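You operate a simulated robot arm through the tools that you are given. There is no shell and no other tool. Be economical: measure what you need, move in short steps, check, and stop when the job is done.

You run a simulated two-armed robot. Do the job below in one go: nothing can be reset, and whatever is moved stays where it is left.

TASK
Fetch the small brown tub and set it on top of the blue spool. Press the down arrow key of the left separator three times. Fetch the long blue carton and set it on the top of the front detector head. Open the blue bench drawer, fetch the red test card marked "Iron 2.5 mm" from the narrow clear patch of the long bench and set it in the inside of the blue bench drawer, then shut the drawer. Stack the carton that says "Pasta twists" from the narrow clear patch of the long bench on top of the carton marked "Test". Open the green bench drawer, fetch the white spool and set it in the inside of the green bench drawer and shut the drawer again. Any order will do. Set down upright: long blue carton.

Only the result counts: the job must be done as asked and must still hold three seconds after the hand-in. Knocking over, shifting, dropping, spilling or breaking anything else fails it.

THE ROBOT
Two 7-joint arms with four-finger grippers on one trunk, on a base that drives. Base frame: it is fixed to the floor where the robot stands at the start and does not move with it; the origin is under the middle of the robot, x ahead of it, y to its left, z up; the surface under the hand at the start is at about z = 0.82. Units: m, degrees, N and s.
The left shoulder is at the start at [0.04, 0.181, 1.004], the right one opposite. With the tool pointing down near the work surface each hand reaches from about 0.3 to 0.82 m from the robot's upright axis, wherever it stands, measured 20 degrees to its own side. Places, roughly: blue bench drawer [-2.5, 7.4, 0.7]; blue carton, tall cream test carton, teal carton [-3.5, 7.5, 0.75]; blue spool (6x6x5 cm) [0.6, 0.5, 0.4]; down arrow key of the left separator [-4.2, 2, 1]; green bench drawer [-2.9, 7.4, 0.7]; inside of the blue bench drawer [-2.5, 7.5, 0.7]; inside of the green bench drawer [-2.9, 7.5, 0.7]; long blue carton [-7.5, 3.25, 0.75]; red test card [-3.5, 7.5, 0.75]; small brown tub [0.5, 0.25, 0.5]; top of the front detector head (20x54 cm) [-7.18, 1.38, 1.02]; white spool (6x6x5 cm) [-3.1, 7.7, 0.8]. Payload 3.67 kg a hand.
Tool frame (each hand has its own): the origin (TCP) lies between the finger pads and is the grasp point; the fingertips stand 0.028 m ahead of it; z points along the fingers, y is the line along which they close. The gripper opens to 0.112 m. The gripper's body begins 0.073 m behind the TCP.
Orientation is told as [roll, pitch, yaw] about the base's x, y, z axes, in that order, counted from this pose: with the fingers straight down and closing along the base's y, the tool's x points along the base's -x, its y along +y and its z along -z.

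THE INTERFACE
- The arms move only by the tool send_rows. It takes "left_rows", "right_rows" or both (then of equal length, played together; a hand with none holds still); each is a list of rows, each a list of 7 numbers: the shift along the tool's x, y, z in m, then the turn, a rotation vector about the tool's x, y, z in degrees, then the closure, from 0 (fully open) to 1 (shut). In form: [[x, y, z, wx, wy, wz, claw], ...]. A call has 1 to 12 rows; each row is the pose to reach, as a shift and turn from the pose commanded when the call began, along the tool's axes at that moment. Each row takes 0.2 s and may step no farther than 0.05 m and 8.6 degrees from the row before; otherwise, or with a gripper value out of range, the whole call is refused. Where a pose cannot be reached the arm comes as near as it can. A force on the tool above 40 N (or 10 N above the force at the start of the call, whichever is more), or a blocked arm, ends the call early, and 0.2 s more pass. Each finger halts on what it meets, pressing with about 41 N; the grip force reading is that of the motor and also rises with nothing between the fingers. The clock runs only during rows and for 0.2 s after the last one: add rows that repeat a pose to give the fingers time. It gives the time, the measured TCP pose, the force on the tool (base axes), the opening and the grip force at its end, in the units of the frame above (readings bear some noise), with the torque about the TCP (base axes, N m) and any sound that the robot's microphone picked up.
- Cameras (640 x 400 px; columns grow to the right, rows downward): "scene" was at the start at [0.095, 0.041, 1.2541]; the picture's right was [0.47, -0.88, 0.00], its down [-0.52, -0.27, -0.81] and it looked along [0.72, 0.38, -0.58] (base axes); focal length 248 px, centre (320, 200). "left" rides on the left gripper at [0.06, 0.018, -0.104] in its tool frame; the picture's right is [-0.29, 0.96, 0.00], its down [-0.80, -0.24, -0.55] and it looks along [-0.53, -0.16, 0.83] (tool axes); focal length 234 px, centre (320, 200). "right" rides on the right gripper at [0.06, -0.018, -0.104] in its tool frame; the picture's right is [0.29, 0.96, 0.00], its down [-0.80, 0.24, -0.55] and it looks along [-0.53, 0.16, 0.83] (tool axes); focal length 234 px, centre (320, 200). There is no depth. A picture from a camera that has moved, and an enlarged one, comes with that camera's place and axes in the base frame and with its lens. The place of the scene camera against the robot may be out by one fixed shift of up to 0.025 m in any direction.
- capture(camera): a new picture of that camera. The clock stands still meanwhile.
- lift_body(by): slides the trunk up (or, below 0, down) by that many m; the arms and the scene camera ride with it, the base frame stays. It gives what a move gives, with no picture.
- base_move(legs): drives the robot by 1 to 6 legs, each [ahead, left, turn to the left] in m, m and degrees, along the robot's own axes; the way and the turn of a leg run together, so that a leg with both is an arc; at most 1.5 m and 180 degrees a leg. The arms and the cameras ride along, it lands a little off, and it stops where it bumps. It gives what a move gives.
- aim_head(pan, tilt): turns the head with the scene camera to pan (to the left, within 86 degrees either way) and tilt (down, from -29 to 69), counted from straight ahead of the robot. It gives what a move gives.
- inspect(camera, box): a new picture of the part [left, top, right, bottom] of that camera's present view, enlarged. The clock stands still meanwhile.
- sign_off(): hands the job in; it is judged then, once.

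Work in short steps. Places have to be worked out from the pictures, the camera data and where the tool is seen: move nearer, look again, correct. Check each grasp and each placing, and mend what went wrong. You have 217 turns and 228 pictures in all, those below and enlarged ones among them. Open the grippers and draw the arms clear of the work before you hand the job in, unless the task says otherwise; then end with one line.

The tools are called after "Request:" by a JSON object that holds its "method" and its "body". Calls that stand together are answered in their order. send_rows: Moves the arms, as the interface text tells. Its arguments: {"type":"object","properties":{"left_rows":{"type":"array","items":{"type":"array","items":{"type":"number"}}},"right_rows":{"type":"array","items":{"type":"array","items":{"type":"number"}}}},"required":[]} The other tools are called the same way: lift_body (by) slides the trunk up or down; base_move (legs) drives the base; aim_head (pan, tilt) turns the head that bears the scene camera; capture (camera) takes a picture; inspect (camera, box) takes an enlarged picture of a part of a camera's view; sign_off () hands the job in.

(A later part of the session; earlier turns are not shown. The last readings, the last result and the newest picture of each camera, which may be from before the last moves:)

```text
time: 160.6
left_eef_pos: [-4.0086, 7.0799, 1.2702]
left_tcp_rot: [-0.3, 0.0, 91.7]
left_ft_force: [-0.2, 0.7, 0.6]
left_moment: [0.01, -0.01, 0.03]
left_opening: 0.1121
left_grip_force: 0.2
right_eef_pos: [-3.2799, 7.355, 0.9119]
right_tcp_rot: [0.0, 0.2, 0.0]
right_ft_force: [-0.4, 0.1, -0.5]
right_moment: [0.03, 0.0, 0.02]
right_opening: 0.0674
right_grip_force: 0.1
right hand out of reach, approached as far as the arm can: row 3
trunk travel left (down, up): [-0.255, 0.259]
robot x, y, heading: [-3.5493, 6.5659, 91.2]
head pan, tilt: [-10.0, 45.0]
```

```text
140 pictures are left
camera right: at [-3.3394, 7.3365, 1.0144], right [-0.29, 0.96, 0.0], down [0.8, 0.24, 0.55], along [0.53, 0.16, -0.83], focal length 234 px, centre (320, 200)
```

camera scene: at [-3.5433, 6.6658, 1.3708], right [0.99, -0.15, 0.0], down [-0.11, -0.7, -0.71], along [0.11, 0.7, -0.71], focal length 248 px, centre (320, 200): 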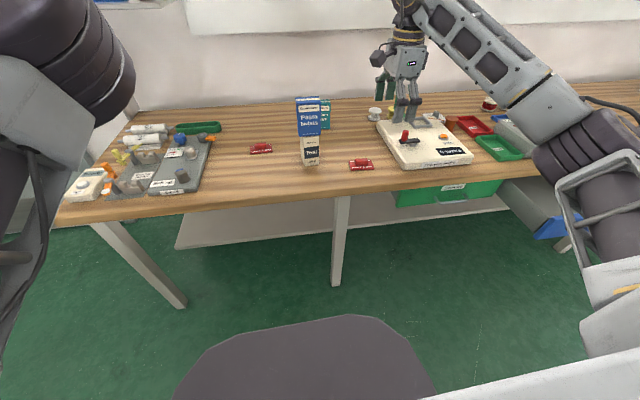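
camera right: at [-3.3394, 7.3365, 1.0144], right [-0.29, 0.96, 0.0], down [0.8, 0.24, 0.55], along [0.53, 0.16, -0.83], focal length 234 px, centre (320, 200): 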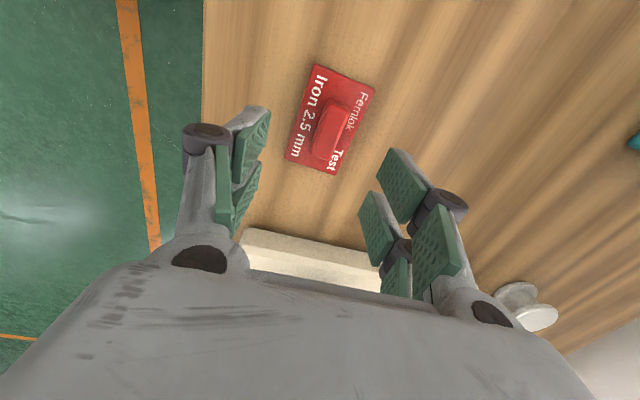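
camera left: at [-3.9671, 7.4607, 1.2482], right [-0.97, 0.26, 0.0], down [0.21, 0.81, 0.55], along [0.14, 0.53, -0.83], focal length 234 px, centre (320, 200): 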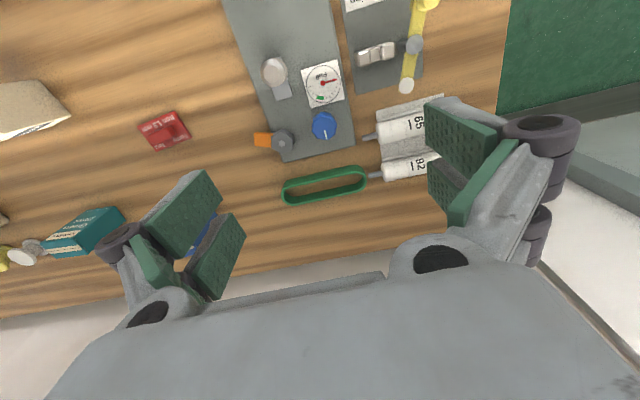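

The block top triangulates to z≈0.80 at (-3.283, 7.365). I'll shift 1 cm and descend to z≈0.82.

Request:
{"method": "send_rows", "body": {"right_rows": [[0.003, 0.01, 0.03, 0, 0, 0, 0.4], [0.003, 0.01, 0.06, 0, 0, 0, 0.4], [0.003, 0.01, 0.085, 0, 0, 0, 0.4], [0.003, 0.01, 0.094, 0, 0, 0, 0.4]]}}

Request:
{"method": "capture", "body": {"camera": "right"}}

```text
time: 161.6
left_eef_pos: [-4.0108, 7.0743, 1.273]
left_tcp_rot: [-0.3, -0.3, 91.7]
left_ft_force: [0.0, -1.0, 1.0]
left_moment: [0.06, -0.01, -0.01]
left_opening: 0.1119
left_grip_force: 0.0
right_eef_pos: [-3.2817, 7.3549, 0.8231]
right_tcp_rot: [0.6, -0.3, -0.2]
right_ft_force: [11.2, 1.7, 33.3]
right_moment: [0.53, -0.22, -0.08]
right_opening: 0.0711
right_grip_force: 2.5
right hand out of reach, approached as far as the arm can: row 2, 3, 4
trunk travel left (down, up): [-0.255, 0.259]
robot x, y, heading: [-3.5524, 6.5637, 91.1]
head pan, tilt: [-10.0, 45.0]
```

```text
139 pictures are left
camera right: at [-3.3413, 7.3349, 0.9264], right [-0.28, 0.96, 0.01], down [0.8, 0.23, 0.56], along [0.53, 0.17, -0.83], focal length 234 px, centre (320, 200)
```

right: 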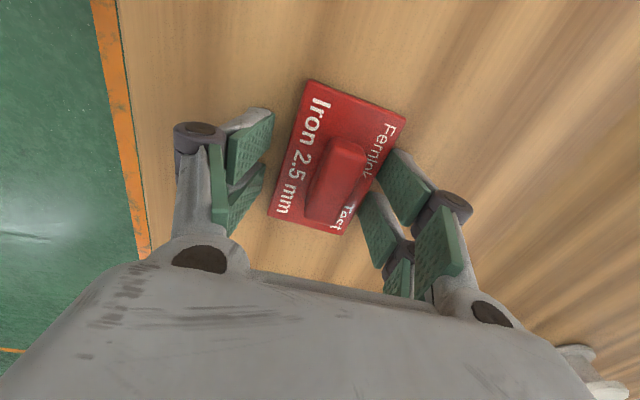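

The fingers touch (33 N) and the arm is at its reach limit. I'll raise a little and bring the base 8 cm closer.

Request:
{"method": "send_rows", "body": {"right_rows": [[0, 0, -0.03, 0, 0, 0, 0.4], [0, 0, -0.05, 0, 0, 0, 0.4]]}}

Request:
{"method": "base_move", "body": {"legs": [[0.12, 0, 0]]}}

Request:
{"method": "capture", "body": {"camera": "right"}}

```text
time: 162.2
left_eef_pos: [-4.0109, 7.0759, 1.2716]
left_tcp_rot: [-0.4, -0.1, 91.8]
left_ft_force: [-0.1, -0.4, 0.6]
left_moment: [0.05, 0.02, 0.01]
left_opening: 0.112
left_grip_force: 0.0
right_eef_pos: [-3.2846, 7.3597, 0.8639]
right_tcp_rot: [-0.2, 0.1, 0.1]
right_ft_force: [0.3, -1.0, 0.7]
right_moment: [0.0, 0.0, -0.01]
right_opening: 0.0674
right_grip_force: 0.0
right hand out of reach, approached as far as the arm can: row 2
trunk travel left (down, up): [-0.255, 0.259]
robot x, y, heading: [-3.5536, 6.568, 91.6]
head pan, tilt: [-10.0, 45.0]
```

```text
time: 163.5
left_eef_pos: [-4.0128, 7.1961, 1.2711]
left_tcp_rot: [-0.4, 0.0, 91.6]
left_ft_force: [0.3, 0.0, -0.3]
left_moment: [0.01, 0.04, 0.02]
left_opening: 0.1118
left_grip_force: 0.0
right_eef_pos: [-3.2862, 7.4772, 0.8644]
right_tcp_rot: [-0.2, 0.0, 0.0]
right_ft_force: [-0.3, -0.4, -0.1]
right_moment: [0.01, 0.0, 0.02]
right_opening: 0.0672
right_grip_force: 0.1
trunk travel left (down, up): [-0.255, 0.259]
robot x, y, heading: [-3.5531, 6.6844, 91.2]
head pan, tilt: [-10.0, 45.0]
```

```text
138 pictures are left
camera right: at [-3.3453, 7.4592, 0.9681], right [-0.29, 0.96, 0.0], down [0.8, 0.24, 0.55], along [0.53, 0.16, -0.83], focal length 234 px, centre (320, 200)
```

right: 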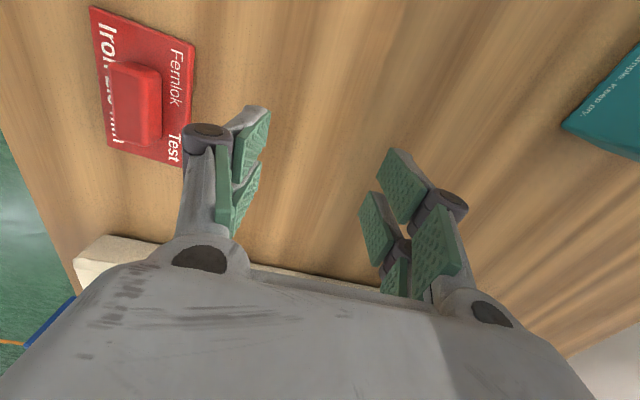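

The block is now near (-3.28, 7.358). I'll move the hand back over it and look.

Request:
{"method": "send_rows", "body": {"right_rows": [[-0.002, -0.04, -0.01, 0, 0, 0, 0.4], [-0.004, -0.08, -0.01, 0, 0, 0, 0.4], [-0.004, -0.119, 0, 0, 0, 0, 0.4], [-0.004, -0.119, 0.01, 0, 0, 0, 0.4]]}}

Request:
{"method": "capture", "body": {"camera": "right"}}

```text
time: 164.5
left_eef_pos: [-4.0139, 7.1978, 1.271]
left_tcp_rot: [-0.4, 0.0, 91.8]
left_ft_force: [0.1, -0.3, -0.1]
left_moment: [0.03, 0.01, 0.02]
left_opening: 0.1119
left_grip_force: 0.0
right_eef_pos: [-3.2765, 7.4764, 0.8556]
right_tcp_rot: [-0.3, 0.0, 0.1]
right_ft_force: [0.5, 0.1, 0.0]
right_moment: [-0.01, -0.02, 0.02]
right_opening: 0.0673
right_grip_force: 0.0
right hand out of reach, approached as far as the arm can: row 1, 2, 3, 4
trunk travel left (down, up): [-0.255, 0.259]
robot x, y, heading: [-3.5504, 6.6836, 91.2]
head pan, tilt: [-10.0, 45.0]
```

```text
137 pictures are left
camera right: at [-3.3367, 7.4583, 0.9603], right [-0.29, 0.96, 0.0], down [0.8, 0.24, 0.55], along [0.53, 0.16, -0.83], focal length 234 px, centre (320, 200)
```

right: 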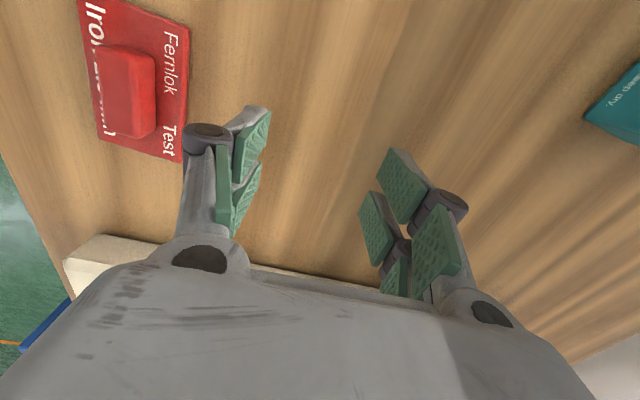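

The wrist is near its limit at this yaw. The block is 5.4 cm long, so I'll grip it end to end with the natural yaw of 90° instead. I'll raise and rotate the hand.

Request:
{"method": "send_rows", "body": {"right_rows": [[0, 0, -0.03, 0, 0, -8, 0.2], [0, 0, -0.06, 0, 0, -16, 0.2], [0, 0, -0.06, 0, 0, -24, 0.2], [0, 0, -0.06, 0, 0, -32, 0.2], [0, 0, -0.06, 0, 0, -40, 0.2], [0, 0, -0.06, 0, 0, -48, 0.2], [0, 0, -0.06, 0, 0, -56, 0.2], [0, 0, -0.06, 0, 0, -64, 0.2], [0, 0, -0.06, 0, 0, -72, 0.2], [0, 0, -0.06, 0, 0, -80, 0.2], [0, 0, -0.06, 0, 0, -88, 0.2], [0, 0, -0.06, 0, 0, -90, 0.2]]}}

Request:
{"method": "send_rows", "body": {"right_rows": [[0.04, 0, 0, 0, 0, 0, 0.2], [0.08, 0, 0, 0, 0, 0, 0.2], [0.115, 0, 0, 0, 0, 0, 0.2]]}}

Request:
{"method": "capture", "body": {"camera": "right"}}

```text
time: 167.1
left_eef_pos: [-4.0115, 7.1972, 1.2701]
left_tcp_rot: [-0.4, 0.0, 91.7]
left_ft_force: [0.1, 0.5, -0.8]
left_moment: [-0.01, 0.02, -0.05]
left_opening: 0.1123
left_grip_force: 0.2
right_eef_pos: [-3.2769, 7.4778, 0.9142]
right_tcp_rot: [0.0, 0.1, 89.9]
right_ft_force: [0.6, 0.1, 0.1]
right_moment: [0.0, 0.01, -0.02]
right_opening: 0.0894
right_grip_force: 0.1
right hand out of reach, approached as far as the arm can: row 12
trunk travel left (down, up): [-0.255, 0.259]
robot x, y, heading: [-3.5532, 6.6808, 91.3]
head pan, tilt: [-10.0, 45.0]
```

```text
time: 167.9
left_eef_pos: [-4.0147, 7.1956, 1.2696]
left_tcp_rot: [-0.4, -0.1, 91.7]
left_ft_force: [0.3, 0.0, 0.3]
left_moment: [0.0, 0.01, 0.0]
left_opening: 0.1119
left_grip_force: 0.1
right_eef_pos: [-3.2799, 7.3593, 0.9125]
right_tcp_rot: [-0.1, 0.2, 89.8]
right_ft_force: [-3.5, -1.0, 0.1]
right_moment: [0.13, -0.33, -0.01]
right_opening: 0.0896
right_grip_force: 0.1
trunk travel left (down, up): [-0.255, 0.259]
robot x, y, heading: [-3.5578, 6.6822, 91.3]
head pan, tilt: [-10.0, 45.0]
```

```text
136 pictures are left
camera right: at [-3.2611, 7.2991, 1.0169], right [-0.96, -0.29, 0.0], down [-0.24, 0.8, 0.55], along [-0.16, 0.53, -0.83], focal length 234 px, centre (320, 200)
```

right: 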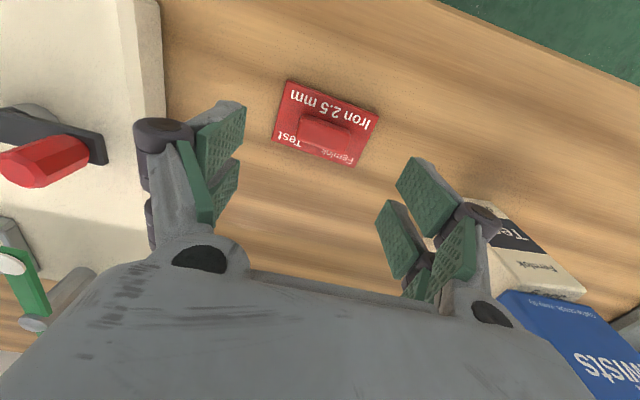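

A small side force shows. I'll check with the head camera whether the stack is undisturbed.

Request:
{"method": "aim_head", "body": {"pan": -15, "tilt": 40}}

Request:
{"method": "capture", "body": {"camera": "scene"}}

```text
time: 168.5
left_eef_pos: [-4.0142, 7.1971, 1.2703]
left_tcp_rot: [-0.4, 0.0, 91.7]
left_ft_force: [0.1, 0.1, 0.2]
left_moment: [-0.01, -0.01, -0.02]
left_opening: 0.1119
left_grip_force: 0.0
right_eef_pos: [-3.2753, 7.3618, 0.9125]
right_tcp_rot: [-0.1, 0.1, 89.5]
right_ft_force: [0.4, 0.4, -0.8]
right_moment: [-0.02, 0.01, -0.01]
right_opening: 0.0898
right_grip_force: 0.1
trunk travel left (down, up): [-0.255, 0.259]
robot x, y, heading: [-3.5509, 6.6813, 91.1]
head pan, tilt: [-15.0, 40.0]
```

```text
135 pictures are left
camera scene: at [-3.5385, 6.7844, 1.3781], right [0.97, -0.24, 0.0], down [-0.15, -0.62, -0.77], along [0.18, 0.74, -0.64], focal length 248 px, centre (320, 200)
```

scene: 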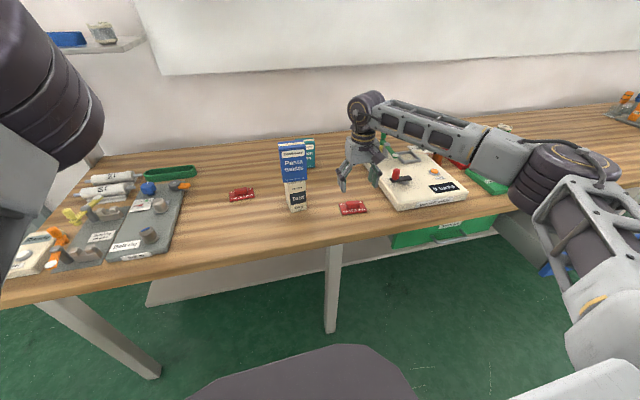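

All is undisturbed. The block centre is about (-3.285, 7.362). I'll centre on it and descend to z≈0.828, just above the plate.

Request:
{"method": "send_rows", "body": {"right_rows": [[0, 0.005, 0.03, 0, 0, 0, 0.3], [0, 0.01, 0.06, 0, 0, 0, 0.3], [0, 0.01, 0.08, 0, 0, 0, 0.3], [0, 0.01, 0.085, 0, 0, 0, 0.3]]}}

Request:
{"method": "capture", "body": {"camera": "right"}}

```text
time: 169.5
left_eef_pos: [-4.0122, 7.1952, 1.2716]
left_tcp_rot: [-0.3, 0.0, 91.7]
left_ft_force: [0.7, 0.4, 0.1]
left_moment: [-0.04, 0.0, -0.02]
left_opening: 0.1119
left_grip_force: 0.1
right_eef_pos: [-3.286, 7.359, 0.8299]
right_tcp_rot: [0.0, 0.2, 90.0]
right_ft_force: [0.1, 0.1, 1.0]
right_moment: [0.0, 0.05, 0.0]
right_opening: 0.0786
right_grip_force: 0.0
trunk travel left (down, up): [-0.255, 0.259]
robot x, y, heading: [-3.5545, 6.6826, 91.3]
head pan, tilt: [-15.0, 40.0]
```

```text
134 pictures are left
camera right: at [-3.2691, 7.2999, 0.9344], right [-0.96, -0.29, 0.0], down [-0.24, 0.8, 0.55], along [-0.16, 0.53, -0.83], focal length 234 px, centre (320, 200)
```

right: 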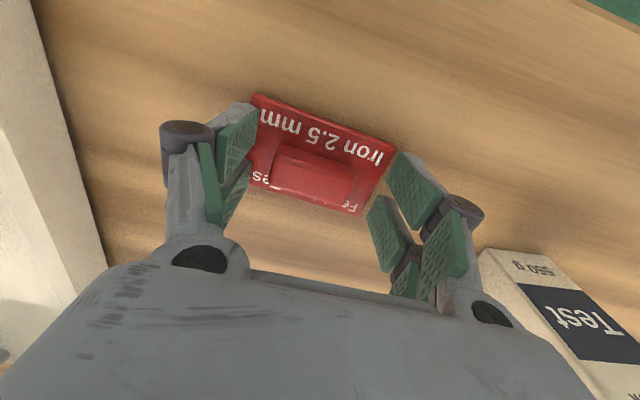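

The block sits between the pads. I'll nudge 5 mm forward, lower 4 mm and close.

Request:
{"method": "send_rows", "body": {"right_rows": [[-0.005, 0, 0.004, 0, 0, 0, 0.3], [-0.005, 0, 0.004, 0, 0, 0, 0.5], [-0.005, 0, 0.004, 0, 0, 0, 0.7], [-0.005, 0, 0.004, 0, 0, 0, 0.7], [-0.005, 0, 0.004, 0, 0, 0, 0.7]]}}

Request:
{"method": "send_rows", "body": {"right_rows": [[0, 0, -0.04, 0, 0, 0, 0.7], [0, 0, -0.08, 0, 0, 0, 0.7], [0, 0, -0.12, 0, 0, 0, 0.7], [0, 0, -0.16, 0, 0, 0, 0.7], [0, 0, -0.2, 0, 0, 0, 0.7]]}}

Request:
{"method": "capture", "body": {"camera": "right"}}

```text
time: 170.5
left_eef_pos: [-4.0128, 7.1964, 1.2695]
left_tcp_rot: [-0.4, -0.1, 91.8]
left_ft_force: [0.0, 0.3, 0.4]
left_moment: [-0.03, -0.01, 0.0]
left_opening: 0.112
left_grip_force: 0.0
right_eef_pos: [-3.2836, 7.3665, 0.8331]
right_tcp_rot: [0.2, -0.4, 89.6]
right_ft_force: [1.9, -5.8, 15.7]
right_moment: [-0.46, -0.08, -0.02]
right_opening: 0.0457
right_grip_force: 40.9
trunk travel left (down, up): [-0.255, 0.259]
robot x, y, heading: [-3.5571, 6.6784, 91.2]
head pan, tilt: [-15.0, 40.0]
stopped in row 5 (right hand): the force on the tool passed its limit at 42 N (the readings are from after the stop); the commanded pose is now the measured one
```

```text
time: 171.7
left_eef_pos: [-4.0129, 7.1973, 1.2707]
left_tcp_rot: [-0.4, 0.0, 91.7]
left_ft_force: [0.1, -0.1, -0.5]
left_moment: [0.0, 0.0, 0.01]
left_opening: 0.112
left_grip_force: 0.1
right_eef_pos: [-3.2838, 7.3652, 1.0318]
right_tcp_rot: [0.0, -0.2, 89.7]
right_ft_force: [-0.6, 0.0, -1.3]
right_moment: [0.03, -0.01, 0.0]
right_opening: 0.0455
right_grip_force: 41.2
trunk travel left (down, up): [-0.255, 0.259]
robot x, y, heading: [-3.5515, 6.6819, 91.2]
head pan, tilt: [-15.0, 40.0]
```

```text
133 pictures are left
camera right: at [-3.2672, 7.3032, 1.1354], right [-0.96, -0.28, 0.0], down [-0.23, 0.8, 0.56], along [-0.16, 0.54, -0.83], focal length 234 px, centre (320, 200)
```

right: 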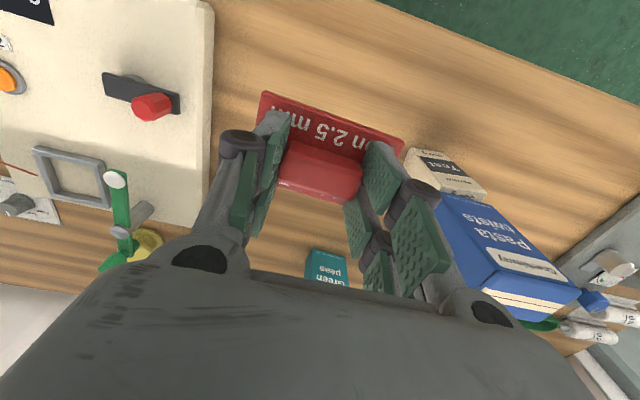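

The card is held. I'll raise it a bit more, back off and strafe right to bring it above the open blue drawer.

Request:
{"method": "send_rows", "body": {"right_rows": [[0, 0, -0.04, 0, 0, 0, 0.7], [0, 0, -0.08, 0, 0, 0, 0.7]]}}

Request:
{"method": "base_move", "body": {"legs": [[-0.24, 0, -1.2], [0, -0.76, 0]]}}

Request:
{"method": "capture", "body": {"camera": "right"}}

Request:
{"method": "capture", "body": {"camera": "scene"}}

```text
time: 172.3
left_eef_pos: [-4.013, 7.1972, 1.2707]
left_tcp_rot: [-0.4, 0.0, 91.7]
left_ft_force: [0.3, -0.2, 0.2]
left_moment: [-0.01, 0.0, 0.02]
left_opening: 0.1122
left_grip_force: 0.0
right_eef_pos: [-3.2845, 7.3658, 1.1115]
right_tcp_rot: [0.1, -0.3, 89.7]
right_ft_force: [0.3, 0.1, 0.6]
right_moment: [-0.02, -0.03, 0.0]
right_opening: 0.0456
right_grip_force: 41.4
trunk travel left (down, up): [-0.255, 0.259]
robot x, y, heading: [-3.5537, 6.6834, 91.1]
head pan, tilt: [-15.0, 40.0]
```

```text
time: 178.1
left_eef_pos: [-3.2196, 6.9677, 1.2712]
left_tcp_rot: [-0.4, 0.0, 90.9]
left_ft_force: [-0.6, 0.3, -1.6]
left_moment: [-0.02, 0.01, -0.02]
left_opening: 0.1117
left_grip_force: 0.1
right_eef_pos: [-2.4889, 7.1275, 1.1097]
right_tcp_rot: [0.1, -0.3, 88.8]
right_ft_force: [0.2, 0.6, -0.9]
right_moment: [0.0, -0.01, -0.02]
right_opening: 0.0448
right_grip_force: 41.2
trunk travel left (down, up): [-0.255, 0.259]
robot x, y, heading: [-2.7671, 6.448, 90.5]
head pan, tilt: [-15.0, 40.0]
```

```text
132 pictures are left
camera right: at [-2.4717, 7.0661, 1.2139], right [-0.96, -0.27, 0.0], down [-0.22, 0.8, 0.56], along [-0.15, 0.54, -0.83], focal length 234 px, centre (320, 200)
```

right: 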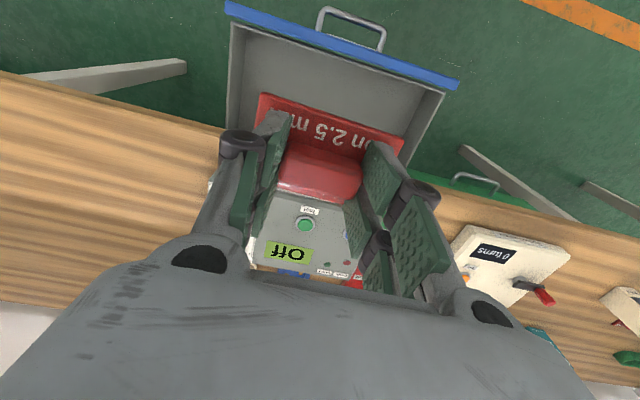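

```text
131 pictures are left
camera scene: at [-2.7504, 6.5488, 1.3781], right [0.97, -0.25, 0.0], down [-0.16, -0.62, -0.77], along [0.19, 0.74, -0.64], focal length 248 px, centre (320, 200)
```

scene: 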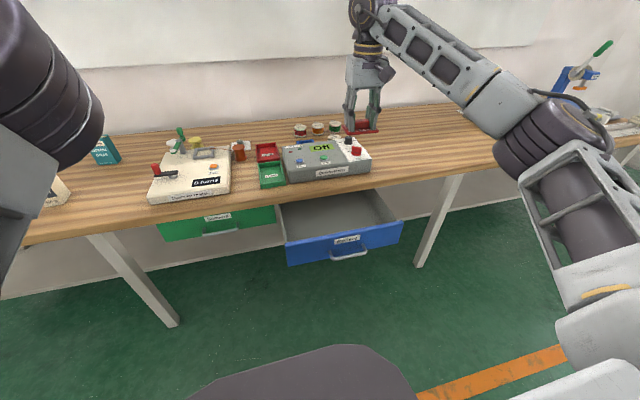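

The drawer interior spans about x -2.72..-2.33, y 7.07..7.25. I'll centre the card at about (-2.52, 7.15) and lower it in.

Request:
{"method": "send_rows", "body": {"right_rows": [[-0.021, 0.031, 0, 0, 0, 0, 0.7], [-0.021, 0.031, 0.045, 0, 0, 0, 0.7], [-0.021, 0.031, 0.09, 0, 0, 0, 0.7], [-0.021, 0.031, 0.135, 0, 0, 0, 0.7], [-0.021, 0.031, 0.18, 0, 0, 0, 0.7], [-0.021, 0.031, 0.225, 0, 0, 0, 0.7], [-0.021, 0.031, 0.27, 0, 0, 0, 0.7], [-0.021, 0.031, 0.315, 0, 0, 0, 0.7], [-0.021, 0.031, 0.36, 0, 0, 0, 0.7]]}}

Request:
{"method": "capture", "body": {"camera": "right"}}

Request:
{"method": "capture", "body": {"camera": "scene"}}

```text
time: 180.1
left_eef_pos: [-3.2189, 6.9684, 1.2705]
left_tcp_rot: [-0.4, 0.0, 90.9]
left_ft_force: [0.0, 0.1, 0.7]
left_moment: [0.0, 0.0, -0.02]
left_opening: 0.1119
left_grip_force: 0.1
right_eef_pos: [-2.5205, 7.1519, 0.7515]
right_tcp_rot: [-0.1, -0.3, 88.8]
right_ft_force: [0.4, 0.2, 0.4]
right_moment: [-0.03, -0.02, -0.03]
right_opening: 0.0451
right_grip_force: 41.4
trunk travel left (down, up): [-0.255, 0.259]
robot x, y, heading: [-2.7677, 6.444, 90.2]
head pan, tilt: [-15.0, 40.0]
```

```text
130 pictures are left
camera right: at [-2.5036, 7.0902, 0.8553], right [-0.96, -0.27, 0.0], down [-0.22, 0.8, 0.56], along [-0.15, 0.54, -0.83], focal length 234 px, centre (320, 200)
```

right: 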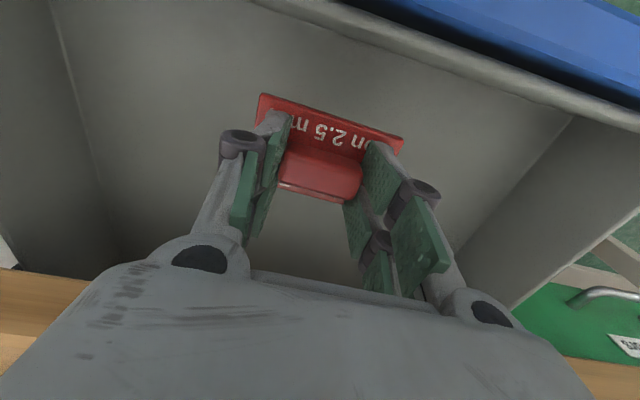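

```text
129 pictures are left
camera scene: at [-2.7506, 6.5497, 1.378], right [0.97, -0.25, 0.0], down [-0.16, -0.62, -0.77], along [0.19, 0.74, -0.64], focal length 248 px, centre (320, 200)
```

scene: 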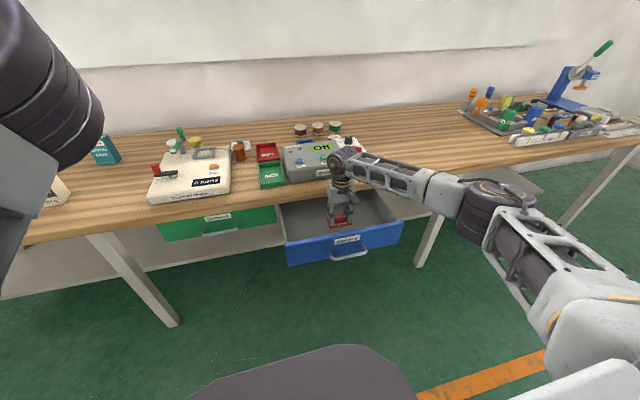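

The card is inside the drawer. I'll lower until contact with the floor.

Request:
{"method": "send_rows", "body": {"right_rows": [[0, 0, 0.01, 0, 0, 0, 0.7], [0, 0, 0.02, 0, 0, 0, 0.7], [0, 0, 0.028, 0, 0, 0, 0.7], [0, 0, 0.028, 0, 0, 0, 0.7]]}}

Request:
{"method": "capture", "body": {"camera": "right"}}

```text
time: 181.1
left_eef_pos: [-3.2194, 6.9679, 1.2706]
left_tcp_rot: [-0.3, 0.0, 90.8]
left_ft_force: [0.3, 0.3, -0.4]
left_moment: [-0.01, 0.02, -0.03]
left_opening: 0.112
left_grip_force: 0.1
right_eef_pos: [-2.5209, 7.1517, 0.7249]
right_tcp_rot: [0.0, -0.3, 88.9]
right_ft_force: [0.2, 0.8, -0.8]
right_moment: [0.02, 0.0, 0.01]
right_opening: 0.0448
right_grip_force: 40.7
trunk travel left (down, up): [-0.255, 0.259]
robot x, y, heading: [-2.7691, 6.4447, 90.7]
head pan, tilt: [-15.0, 40.0]
```

```text
128 pictures are left
camera right: at [-2.5039, 7.0898, 0.8283], right [-0.96, -0.27, 0.0], down [-0.22, 0.8, 0.56], along [-0.15, 0.54, -0.83], focal length 234 px, centre (320, 200)
```

right: 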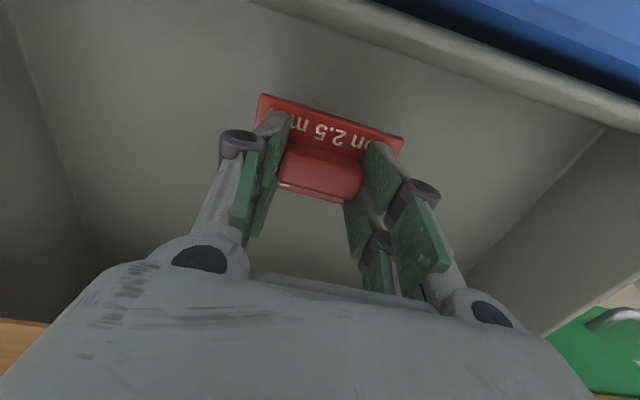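

No contact yet, so I'll continue lowering.

Request:
{"method": "send_rows", "body": {"right_rows": [[0, 0, 0.008, 0, 0, 0, 0.7], [0, 0, 0.016, 0, 0, 0, 0.7], [0, 0, 0.024, 0, 0, 0, 0.7], [0, 0, 0.024, 0, 0, 0, 0.7]]}}

```text
time: 182.1
left_eef_pos: [-3.22, 6.9674, 1.2705]
left_tcp_rot: [-0.4, 0.0, 90.9]
left_ft_force: [-0.5, 0.1, 0.3]
left_moment: [0.0, -0.04, -0.03]
left_opening: 0.112
left_grip_force: 0.0
right_eef_pos: [-2.5202, 7.1493, 0.6994]
right_tcp_rot: [-0.1, -0.4, 88.9]
right_ft_force: [0.5, -0.5, 0.0]
right_moment: [0.02, -0.01, -0.04]
right_opening: 0.0453
right_grip_force: 41.2
trunk travel left (down, up): [-0.255, 0.259]
robot x, y, heading: [-2.7657, 6.4481, 90.3]
head pan, tilt: [-15.0, 40.0]
```

Still free. I'll take another 2 cm in small steps.

Request:
{"method": "send_rows", "body": {"right_rows": [[0, 0, 0.005, 0, 0, 0, 0.7], [0, 0, 0.01, 0, 0, 0, 0.7], [0, 0, 0.015, 0, 0, 0, 0.7], [0, 0, 0.02, 0, 0, 0, 0.7], [0, 0, 0.02, 0, 0, 0, 0.7]]}}

Request:
{"method": "capture", "body": {"camera": "right"}}

```text
time: 182.9
left_eef_pos: [-3.2188, 6.968, 1.2704]
left_tcp_rot: [-0.4, 0.0, 90.9]
left_ft_force: [0.0, 0.1, -0.7]
left_moment: [-0.05, 0.0, -0.02]
left_opening: 0.1118
left_grip_force: 0.1
right_eef_pos: [-2.5206, 7.1564, 0.6938]
right_tcp_rot: [0.3, -1.0, 88.7]
right_ft_force: [0.6, 0.0, 22.0]
right_moment: [-0.71, -0.42, 0.03]
right_opening: 0.045
right_grip_force: 41.1
trunk travel left (down, up): [-0.255, 0.259]
robot x, y, heading: [-2.7681, 6.4456, 90.3]
head pan, tilt: [-15.0, 40.0]
stopped in row 4 (right hand): the force on the tool passed its limit at 46 N (the readings are from after the stop); the commanded pose is now the measured one
```

```text
127 pictures are left
camera right: at [-2.5022, 7.0942, 0.7954], right [-0.96, -0.27, 0.0], down [-0.22, 0.79, 0.57], along [-0.15, 0.55, -0.82], focal length 234 px, centre (320, 200)
```

right: 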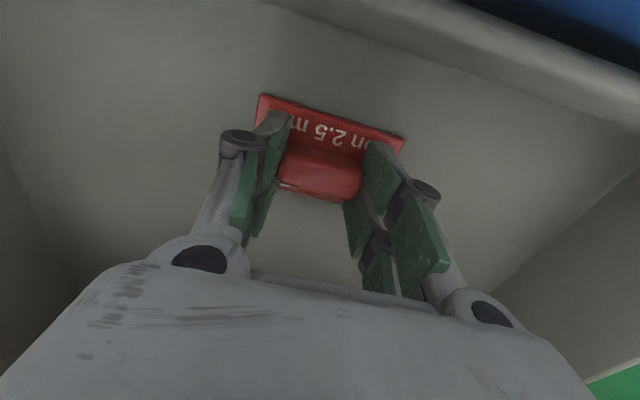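

Contact with the drawer floor. I'll release and rise straight up.

Request:
{"method": "send_rows", "body": {"right_rows": [[0, 0, -0.002, 0, 0, 0, 0.55], [0, 0, -0.002, 0, 0, 0, 0.4], [0, 0, -0.002, 0, 0, 0, 0.35], [0, 0, -0.03, 0, 0, 0, 0.35], [0, 0, -0.07, 0, 0, 0, 0.35], [0, 0, -0.11, 0, 0, 0, 0.35], [0, 0, -0.15, 0, 0, 0, 0.35], [0, 0, -0.19, 0, 0, 0, 0.35]]}}

Request:
{"method": "capture", "body": {"camera": "right"}}

```text
time: 184.8
left_eef_pos: [-3.2206, 6.9679, 1.2708]
left_tcp_rot: [-0.3, 0.0, 91.0]
left_ft_force: [0.0, -0.4, 0.5]
left_moment: [0.03, -0.01, 0.02]
left_opening: 0.1123
left_grip_force: 0.1
right_eef_pos: [-2.5189, 7.1527, 0.8766]
right_tcp_rot: [0.1, -0.8, 88.8]
right_ft_force: [-0.3, -0.4, -0.5]
right_moment: [0.01, -0.03, 0.0]
right_opening: 0.0729
right_grip_force: 0.1
trunk travel left (down, up): [-0.255, 0.259]
robot x, y, heading: [-2.7633, 6.4467, 90.3]
head pan, tilt: [-15.0, 40.0]
```

```text
126 pictures are left
camera right: at [-2.5011, 7.0906, 0.9805], right [-0.96, -0.27, 0.0], down [-0.22, 0.8, 0.56], along [-0.15, 0.54, -0.83], focal length 234 px, centre (320, 200)
```

right: 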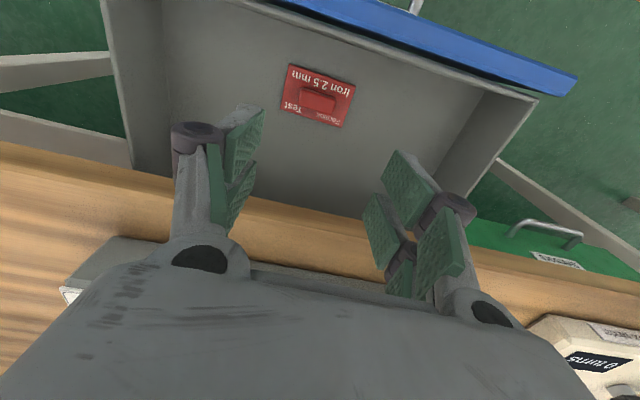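

The card lies flat in the drawer. Next I'll shut it: bring the hand over and in front of the drawer front, fingers closed, then lower.

Request:
{"method": "send_rows", "body": {"right_rows": [[0.045, 0, 0, 0, 0, 0, 0.6], [0.09, 0, 0, 0, 0, 0, 0.8], [0.135, 0, 0, 0, 0, 0, 1], [0.18, 0, 0, 0, 0, 0, 1], [0.22, 0, 0, 0, 0, 0, 1], [0.24, 0, 0.04, 0, 0, 0, 1], [0.24, 0, 0.085, 0, 0, 0, 1], [0.24, 0, 0.13, 0, 0, 0, 1], [0.24, 0, 0.165, 0, 0, 0, 1]]}}

Request:
{"method": "capture", "body": {"camera": "right"}}

Request:
{"method": "capture", "body": {"camera": "scene"}}

```text
time: 186.8
left_eef_pos: [-3.2196, 6.9677, 1.2702]
left_tcp_rot: [-0.3, 0.0, 90.9]
left_ft_force: [0.6, -0.2, 0.8]
left_moment: [0.0, 0.01, 0.0]
left_opening: 0.1117
left_grip_force: 0.0
right_eef_pos: [-2.5215, 6.9129, 0.7094]
right_tcp_rot: [0.2, -0.6, 88.7]
right_ft_force: [0.2, -0.4, -0.2]
right_moment: [-0.04, -0.03, 0.04]
right_opening: 0.0
right_grip_force: 35.4
trunk travel left (down, up): [-0.255, 0.259]
robot x, y, heading: [-2.7663, 6.4434, 90.7]
head pan, tilt: [-15.0, 40.0]
```

```text
125 pictures are left
camera right: at [-2.5051, 6.8503, 0.8121], right [-0.96, -0.27, 0.0], down [-0.22, 0.8, 0.56], along [-0.15, 0.54, -0.83], focal length 234 px, centre (320, 200)
```

right: 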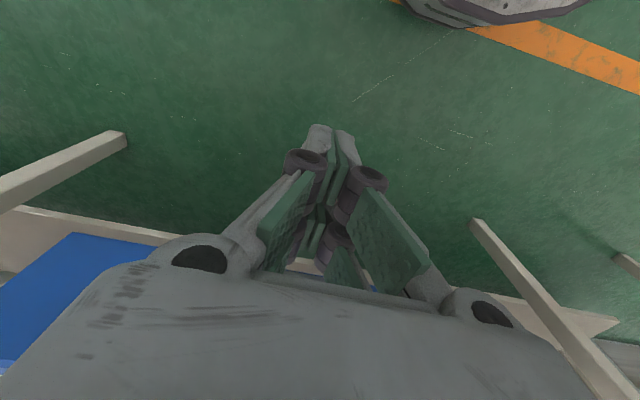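

```text
124 pictures are left
camera scene: at [-2.7503, 6.5491, 1.378], right [0.97, -0.25, 0.0], down [-0.16, -0.62, -0.77], along [0.19, 0.74, -0.64], focal length 248 px, centre (320, 200)
```

scene: 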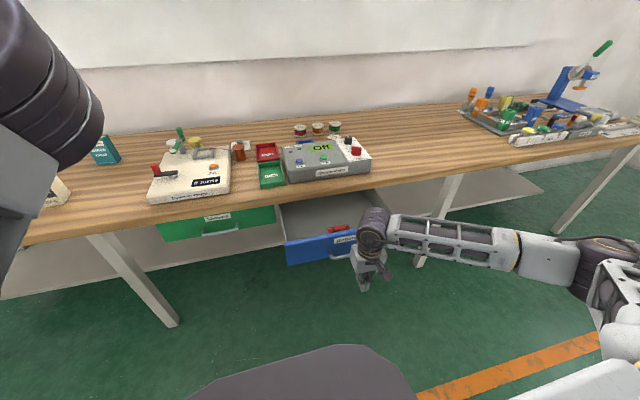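

The closed fingers are in front of the bar. I'll lower slightly and push the drawer shut by driving forward.

Request:
{"method": "send_rows", "body": {"right_rows": [[0, 0, 0.012, 0, 0, 0, 1]]}}

Request:
{"method": "base_move", "body": {"legs": [[0.27, 0, 0]]}}

Request:
{"method": "capture", "body": {"camera": "scene"}}

Request:
{"method": "capture", "body": {"camera": "right"}}

```text
time: 187.2
left_eef_pos: [-3.2193, 6.968, 1.2689]
left_tcp_rot: [-0.4, 0.1, 90.9]
left_ft_force: [0.1, 0.6, 0.1]
left_moment: [-0.01, -0.03, 0.01]
left_opening: 0.1119
left_grip_force: 0.1
right_eef_pos: [-2.5242, 6.9131, 0.6976]
right_tcp_rot: [0.2, -0.8, 88.8]
right_ft_force: [0.0, 0.0, -0.4]
right_moment: [0.01, -0.01, 0.0]
right_opening: 0.0
right_grip_force: 35.0
trunk travel left (down, up): [-0.255, 0.259]
robot x, y, heading: [-2.7677, 6.4488, 90.5]
head pan, tilt: [-15.0, 40.0]
```

```text
time: 189.1
left_eef_pos: [-3.2203, 7.2412, 1.2705]
left_tcp_rot: [-0.5, 0.0, 90.9]
left_ft_force: [0.0, 0.7, -0.4]
left_moment: [0.02, -0.01, -0.02]
left_opening: 0.1119
left_grip_force: 0.1
right_eef_pos: [-2.5266, 7.1866, 0.6976]
right_tcp_rot: [0.2, -0.8, 88.7]
right_ft_force: [0.3, 0.6, -0.3]
right_moment: [-0.04, 0.02, -0.01]
right_opening: 0.0002
right_grip_force: 35.9
trunk travel left (down, up): [-0.255, 0.259]
robot x, y, heading: [-2.7732, 6.7191, 90.3]
head pan, tilt: [-15.0, 40.0]
```

```text
123 pictures are left
camera scene: at [-2.7521, 6.8221, 1.378], right [0.97, -0.25, 0.0], down [-0.16, -0.62, -0.77], along [0.19, 0.74, -0.64], focal length 248 px, centre (320, 200)
```

scene: 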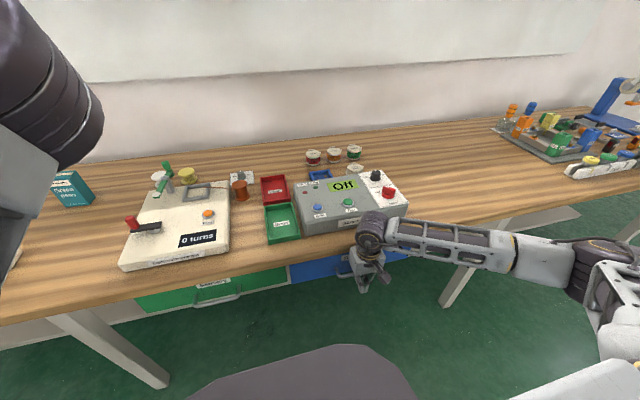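

```text
122 pictures are left
camera right: at [-2.5081, 7.1245, 0.801], right [-0.96, -0.27, 0.0], down [-0.22, 0.8, 0.56], along [-0.15, 0.54, -0.83], focal length 234 px, centre (320, 200)
```

right: 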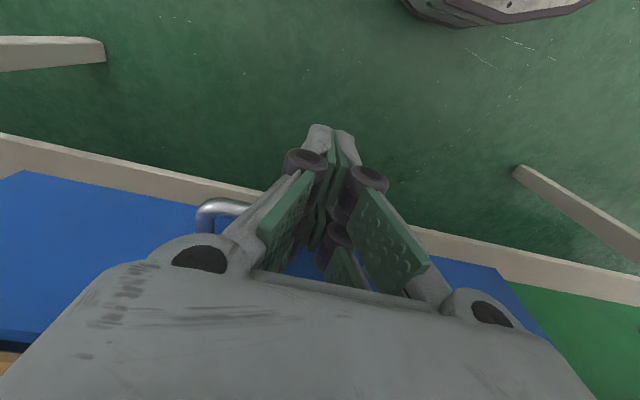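

It's nearly flush. I'll push a little further with the arm to be sure it's shut.

Request:
{"method": "send_rows", "body": {"right_rows": [[-0.01, 0, 0, 0, 0, 0, 1], [-0.02, 0, 0, 0, 0, 0, 1], [-0.025, 0, 0, 0, 0, 0, 1], [-0.025, 0, 0, 0, 0, 0, 1]]}}

Request:
{"method": "send_rows", "body": {"right_rows": [[0.04, 0, 0, 0, 0, 0, 1], [0.08, 0, 0, 0, 0, 0, 1], [0.1, 0, 0, 0, 0, 0, 1]]}}

Request:
{"method": "capture", "body": {"camera": "right"}}

```text
time: 189.9
left_eef_pos: [-3.2193, 7.2382, 1.2706]
left_tcp_rot: [-0.5, -0.1, 90.7]
left_ft_force: [-0.3, 0.5, 0.7]
left_moment: [-0.06, 0.0, 0.0]
left_opening: 0.112
left_grip_force: 0.2
right_eef_pos: [-2.5254, 7.2007, 0.6966]
right_tcp_rot: [0.2, 0.0, 89.1]
right_ft_force: [3.5, -30.1, 16.4]
right_moment: [3.58, 0.54, 0.24]
right_opening: 0.0001
right_grip_force: 35.5
trunk travel left (down, up): [-0.255, 0.259]
robot x, y, heading: [-2.7688, 6.7222, 90.2]
head pan, tilt: [-15.0, 40.0]
stopped in row 3 (right hand): the force on the tool passed its limit at 48 N (the readings are from after the stop); the commanded pose is now the measured one
```

```text
time: 190.7
left_eef_pos: [-3.2204, 7.2397, 1.2706]
left_tcp_rot: [-0.4, 0.0, 90.7]
left_ft_force: [1.1, 0.6, 0.0]
left_moment: [-0.01, 0.0, -0.01]
left_opening: 0.1115
left_grip_force: 0.1
right_eef_pos: [-2.5265, 7.1047, 0.6923]
right_tcp_rot: [0.2, -0.1, 88.9]
right_ft_force: [0.1, 0.4, 0.8]
right_moment: [0.02, -0.04, -0.02]
right_opening: 0.0
right_grip_force: 35.4
trunk travel left (down, up): [-0.255, 0.259]
robot x, y, heading: [-2.7742, 6.7211, 90.1]
head pan, tilt: [-15.0, 40.0]
```

```text
121 pictures are left
camera right: at [-2.5092, 7.0441, 0.7966], right [-0.96, -0.27, 0.0], down [-0.22, 0.8, 0.56], along [-0.15, 0.53, -0.83], focal length 234 px, centre (320, 200)
```

right: 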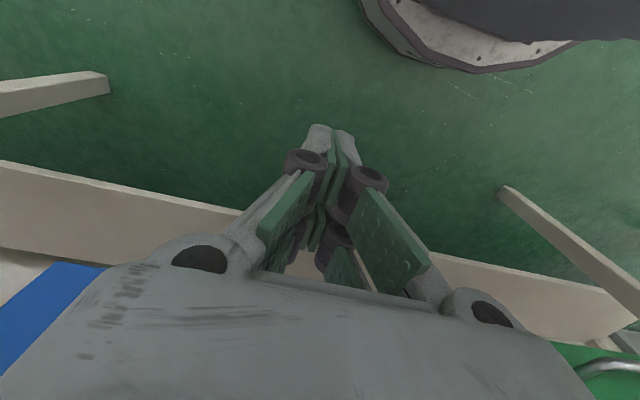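

The drawer met its stop at 48 N, so it's shut. Now the green drawer: I'll back off, strafe left and bring the hand to the pose I used before rotating.

Request:
{"method": "base_move", "body": {"legs": [[-0.3, 0, 0], [0, 0.42, 0]]}}

Request:
{"method": "send_rows", "body": {"right_rows": [[0, 0, -0.045, 0, 0, 0, 0.5], [0, 0, -0.09, 0, 0, 0, 0.5], [0, 0, -0.135, 0, 0, 0, 0.5], [0, 0, -0.18, 0, 0, 0, 0.5], [-0.03, -0.006, -0.21, 0, 0, 0, 0.5], [-0.06, -0.012, -0.24, 0, 0, 0, 0.5], [-0.1, -0.02, -0.265, 0, 0, 0, 0.5], [-0.145, -0.025, -0.28, 0, 0, 0, 0.5], [-0.19, -0.035, -0.29, 0, 0, 0, 0.5], [-0.235, -0.04, -0.29, 0, 0, 0, 0.5], [-0.27, -0.05, -0.29, 0, 0, 0, 0.5]]}}

Request:
{"method": "send_rows", "body": {"right_rows": [[0, 0, 0, 0, 0, 8, 0.5], [0, 0, 0, 0, 0, 16, 0.5], [0, 0, 0, 0, 0, 24, 0.5], [0, 0, 0, 0, 0, 32, 0.5], [0, 0, 0, 0, 0, 40, 0.5], [0, 0, 0, 0, 0, 48, 0.5], [0, 0, 0, 0, 0, 56, 0.5], [0, 0, 0, 0, 0, 60, 0.5]]}}

Request:
{"method": "send_rows", "body": {"right_rows": [[0, 0, 0, -8, 0, 0, 0.5], [0, 0, 0, -16, 0, 0, 0.5], [0, 0, 0, -24, 0, 0, 0.5], [0, 0, 0, -32, 0, 0, 0.5], [0, 0, 0, -40, 0, 0, 0.5], [0, 0, 0, -48, 0, 0, 0.5], [0, 0, 0, -56, 0, 0, 0.5], [0, 0, 0, -64, 0, 0, 0.5], [0, 0, 0, -70, 0, 0, 0.5]]}}

Request:
{"method": "capture", "body": {"camera": "scene"}}

```text
time: 195.1
left_eef_pos: [-3.6514, 6.9335, 1.2709]
left_tcp_rot: [-0.4, 0.0, 90.9]
left_ft_force: [1.0, 0.0, -0.1]
left_moment: [-0.03, -0.04, 0.05]
left_opening: 0.1121
left_grip_force: 0.1
right_eef_pos: [-2.9577, 6.799, 0.6928]
right_tcp_rot: [0.1, -0.2, 89.1]
right_ft_force: [-0.1, -0.2, -0.3]
right_moment: [0.0, -0.02, -0.02]
right_opening: 0.0
right_grip_force: 35.8
trunk travel left (down, up): [-0.255, 0.259]
robot x, y, heading: [-3.199, 6.4121, 90.4]
head pan, tilt: [-15.0, 40.0]
```

```text
time: 197.5
left_eef_pos: [-3.6512, 6.9333, 1.27]
left_tcp_rot: [-0.3, 0.0, 91.0]
left_ft_force: [0.6, 0.7, -0.3]
left_moment: [0.0, 0.01, 0.01]
left_opening: 0.1123
left_grip_force: 0.0
right_eef_pos: [-2.9009, 7.0682, 0.9805]
right_tcp_rot: [0.1, -0.1, 89.1]
right_ft_force: [0.1, 0.5, -0.1]
right_moment: [-0.01, -0.01, 0.01]
right_opening: 0.0561
right_grip_force: 0.1
trunk travel left (down, up): [-0.255, 0.259]
robot x, y, heading: [-3.2042, 6.4144, 90.5]
head pan, tilt: [-15.0, 40.0]
```

```text
time: 199.3
left_eef_pos: [-3.6506, 6.9335, 1.2709]
left_tcp_rot: [-0.4, -0.1, 91.0]
left_ft_force: [-0.5, -0.1, -0.6]
left_moment: [0.02, 0.01, 0.04]
left_opening: 0.112
left_grip_force: 0.0
right_eef_pos: [-2.9005, 7.0684, 0.9826]
right_tcp_rot: [0.1, 0.2, 29.0]
right_ft_force: [0.3, -0.2, -1.0]
right_moment: [-0.01, -0.01, 0.03]
right_opening: 0.0558
right_grip_force: 0.1
trunk travel left (down, up): [-0.255, 0.259]
robot x, y, heading: [-3.2012, 6.415, 90.3]
head pan, tilt: [-15.0, 40.0]
```

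```text
time: 201.3
left_eef_pos: [-3.651, 6.9335, 1.2698]
left_tcp_rot: [-0.4, 0.0, 90.9]
left_ft_force: [-0.2, -0.1, 1.0]
left_moment: [0.02, 0.01, -0.01]
left_opening: 0.112
left_grip_force: 0.0
right_eef_pos: [-2.9019, 7.0678, 0.9825]
right_tcp_rot: [70.2, 0.1, 29.1]
right_ft_force: [-0.6, -0.1, -0.7]
right_moment: [-0.01, -0.02, -0.01]
right_opening: 0.0559
right_grip_force: 0.1
trunk travel left (down, up): [-0.255, 0.259]
robot x, y, heading: [-3.1995, 6.4171, 90.5]
head pan, tilt: [-15.0, 40.0]
```

```text
120 pictures are left
camera scene: at [-3.1819, 6.5145, 1.3781], right [0.97, -0.25, 0.0], down [-0.16, -0.62, -0.77], along [0.19, 0.74, -0.64], focal length 248 px, centre (320, 200)
```

scene: 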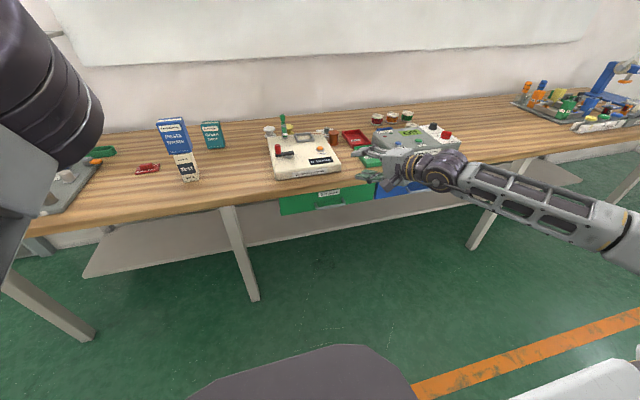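

The pose is reached. I'll back off 10 cm and lower the trunk so the hand faces the green bar, then look.

Request:
{"method": "base_move", "body": {"legs": [[-0.1, 0, -0.5]]}}

Request:
{"method": "lift_body", "body": {"by": -0.25}}

Request:
{"method": "send_rows", "body": {"right_rows": [[0, -0.03, 0.01, 0, 0, 0, 0.5]]}}

Request:
{"method": "capture", "body": {"camera": "right"}}

```text
time: 202.5
left_eef_pos: [-3.6453, 6.8353, 1.2717]
left_tcp_rot: [-0.4, -0.1, 90.3]
left_ft_force: [0.0, -0.5, 1.8]
left_moment: [0.02, 0.05, -0.01]
left_opening: 0.1119
left_grip_force: 0.0
right_eef_pos: [-2.8946, 6.9623, 0.983]
right_tcp_rot: [70.3, 0.2, 28.4]
right_ft_force: [0.3, -0.3, 0.2]
right_moment: [0.03, -0.01, -0.04]
right_opening: 0.056
right_grip_force: 0.0
trunk travel left (down, up): [-0.255, 0.259]
robot x, y, heading: [-3.2031, 6.3101, 89.8]
head pan, tilt: [-15.0, 40.0]
```

```text
time: 205.1
left_eef_pos: [-3.6452, 6.8359, 1.0213]
left_tcp_rot: [-0.3, -0.1, 90.2]
left_ft_force: [-0.1, 0.0, -0.3]
left_moment: [0.0, -0.02, 0.03]
left_opening: 0.112
left_grip_force: 0.1
right_eef_pos: [-2.8956, 6.9613, 0.7333]
right_tcp_rot: [70.2, 0.1, 28.5]
right_ft_force: [0.4, -0.1, 0.0]
right_moment: [-0.02, -0.02, 0.01]
right_opening: 0.0561
right_grip_force: 0.0
trunk travel left (down, up): [-0.005, 0.509]
robot x, y, heading: [-3.2007, 6.3111, 90.1]
head pan, tilt: [-15.0, 40.0]
```

```text
time: 205.5
left_eef_pos: [-3.6456, 6.8367, 1.0209]
left_tcp_rot: [-0.4, -0.1, 90.4]
left_ft_force: [0.1, 0.0, 0.4]
left_moment: [-0.03, 0.02, 0.01]
left_opening: 0.1118
left_grip_force: 0.1
right_eef_pos: [-2.8954, 6.9632, 0.702]
right_tcp_rot: [70.3, 0.1, 28.4]
right_ft_force: [-0.8, 0.1, -0.2]
right_moment: [0.02, 0.02, 0.01]
right_opening: 0.056
right_grip_force: 0.0
trunk travel left (down, up): [-0.005, 0.509]
robot x, y, heading: [-3.1983, 6.3085, 89.6]
head pan, tilt: [-15.0, 40.0]
```

```text
119 pictures are left
camera right: at [-2.8972, 6.8421, 0.7199], right [-0.41, 0.15, 0.9], down [0.91, -0.01, 0.41], along [0.07, 0.99, -0.13], focal length 234 px, centre (320, 200)
```

right: 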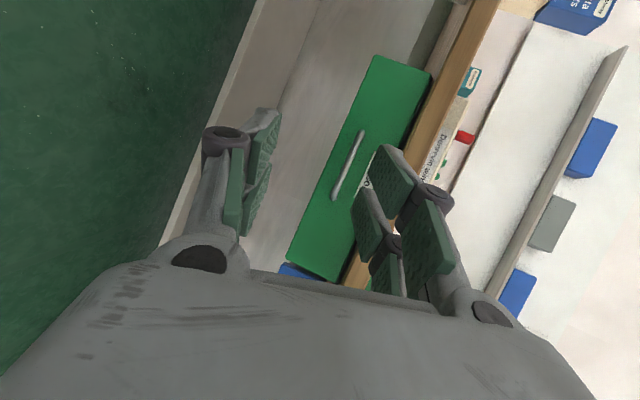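

The green bar is at about (-2.939, 7.205, 0.69). I'll drive ahead and slightly left, then re-measure.

Request:
{"method": "base_move", "body": {"legs": [[0.15, 0.02, 0]]}}

Request:
{"method": "capture", "body": {"camera": "right"}}

```text
time: 206.9
left_eef_pos: [-3.6669, 6.9861, 1.0205]
left_tcp_rot: [-0.3, 0.1, 90.4]
left_ft_force: [-0.1, 0.5, 0.5]
left_moment: [-0.09, -0.01, 0.0]
left_opening: 0.112
left_grip_force: 0.0
right_eef_pos: [-2.9154, 7.1135, 0.7005]
right_tcp_rot: [70.1, 0.2, 28.6]
right_ft_force: [0.4, 0.3, -0.1]
right_moment: [0.0, 0.03, 0.0]
right_opening: 0.056
right_grip_force: 0.0
trunk travel left (down, up): [-0.005, 0.509]
robot x, y, heading: [-3.2218, 6.4585, 90.1]
head pan, tilt: [-15.0, 40.0]
```

```text
118 pictures are left
camera right: at [-2.9186, 6.9935, 0.7191], right [-0.41, 0.15, 0.9], down [0.91, 0.0, 0.41], along [0.07, 0.99, -0.13], focal length 234 px, centre (320, 200)
```

right: 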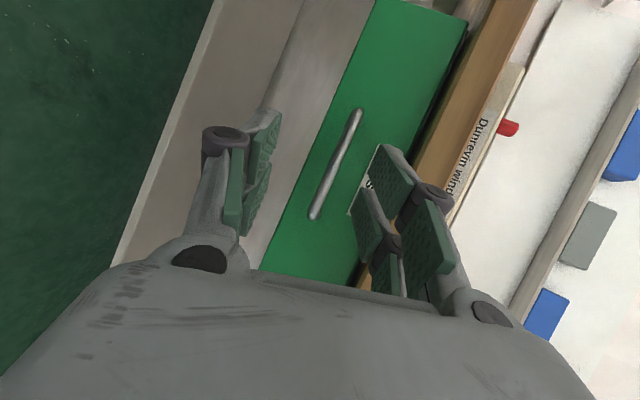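

The bar is at (-2.940, 7.207, 0.691). I'll move in with the same offset as before and close.

Request:
{"method": "send_rows", "body": {"right_rows": [[-0.007, 0.006, 0.022, 0, 0, 0, 0.55], [-0.014, 0.012, 0.044, 0, 0, 0, 0.55], [-0.021, 0.018, 0.066, 0, 0, 0, 0.55], [-0.0284, 0.023, 0.085, 0, 0, 0, 0.55], [-0.0284, 0.023, 0.085, 0, 0, 0, 0.75], [-0.0284, 0.023, 0.085, 0, 0, 0, 0.95], [-0.0284, 0.023, 0.085, 0, 0, 0, 1], [-0.0284, 0.023, 0.085, 0, 0, 0, 1], [-0.0284, 0.023, 0.085, 0, 0, 0, 1]]}}

Request:
{"method": "capture", "body": {"camera": "right"}}

```text
time: 208.9
left_eef_pos: [-3.6659, 6.9863, 1.02]
left_tcp_rot: [-0.4, 0.0, 90.4]
left_ft_force: [0.5, -1.0, 0.1]
left_moment: [0.01, -0.01, 0.04]
left_opening: 0.1119
left_grip_force: 0.1
right_eef_pos: [-2.9345, 7.203, 0.6942]
right_tcp_rot: [70.0, 0.2, 28.6]
right_ft_force: [0.5, -5.0, -5.0]
right_moment: [-0.2, 0.26, -0.24]
right_opening: 0.0123
right_grip_force: 45.1
trunk travel left (down, up): [-0.005, 0.509]
robot x, y, heading: [-3.2189, 6.4595, 89.7]
head pan, tilt: [-15.0, 40.0]
```

```text
117 pictures are left
camera right: at [-2.9368, 7.0829, 0.712], right [-0.41, 0.15, 0.9], down [0.91, 0.0, 0.41], along [0.07, 0.99, -0.13], focal length 234 px, centre (320, 200)
```

right: 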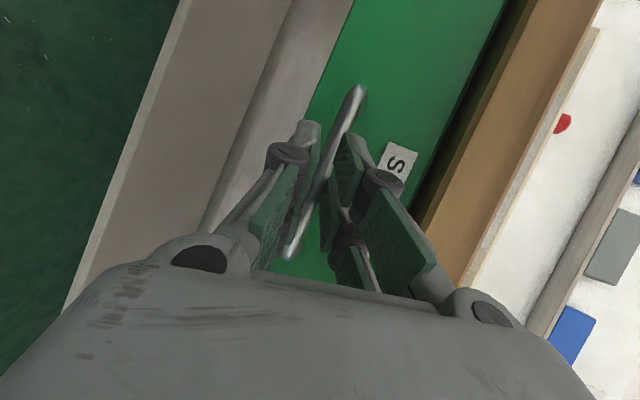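

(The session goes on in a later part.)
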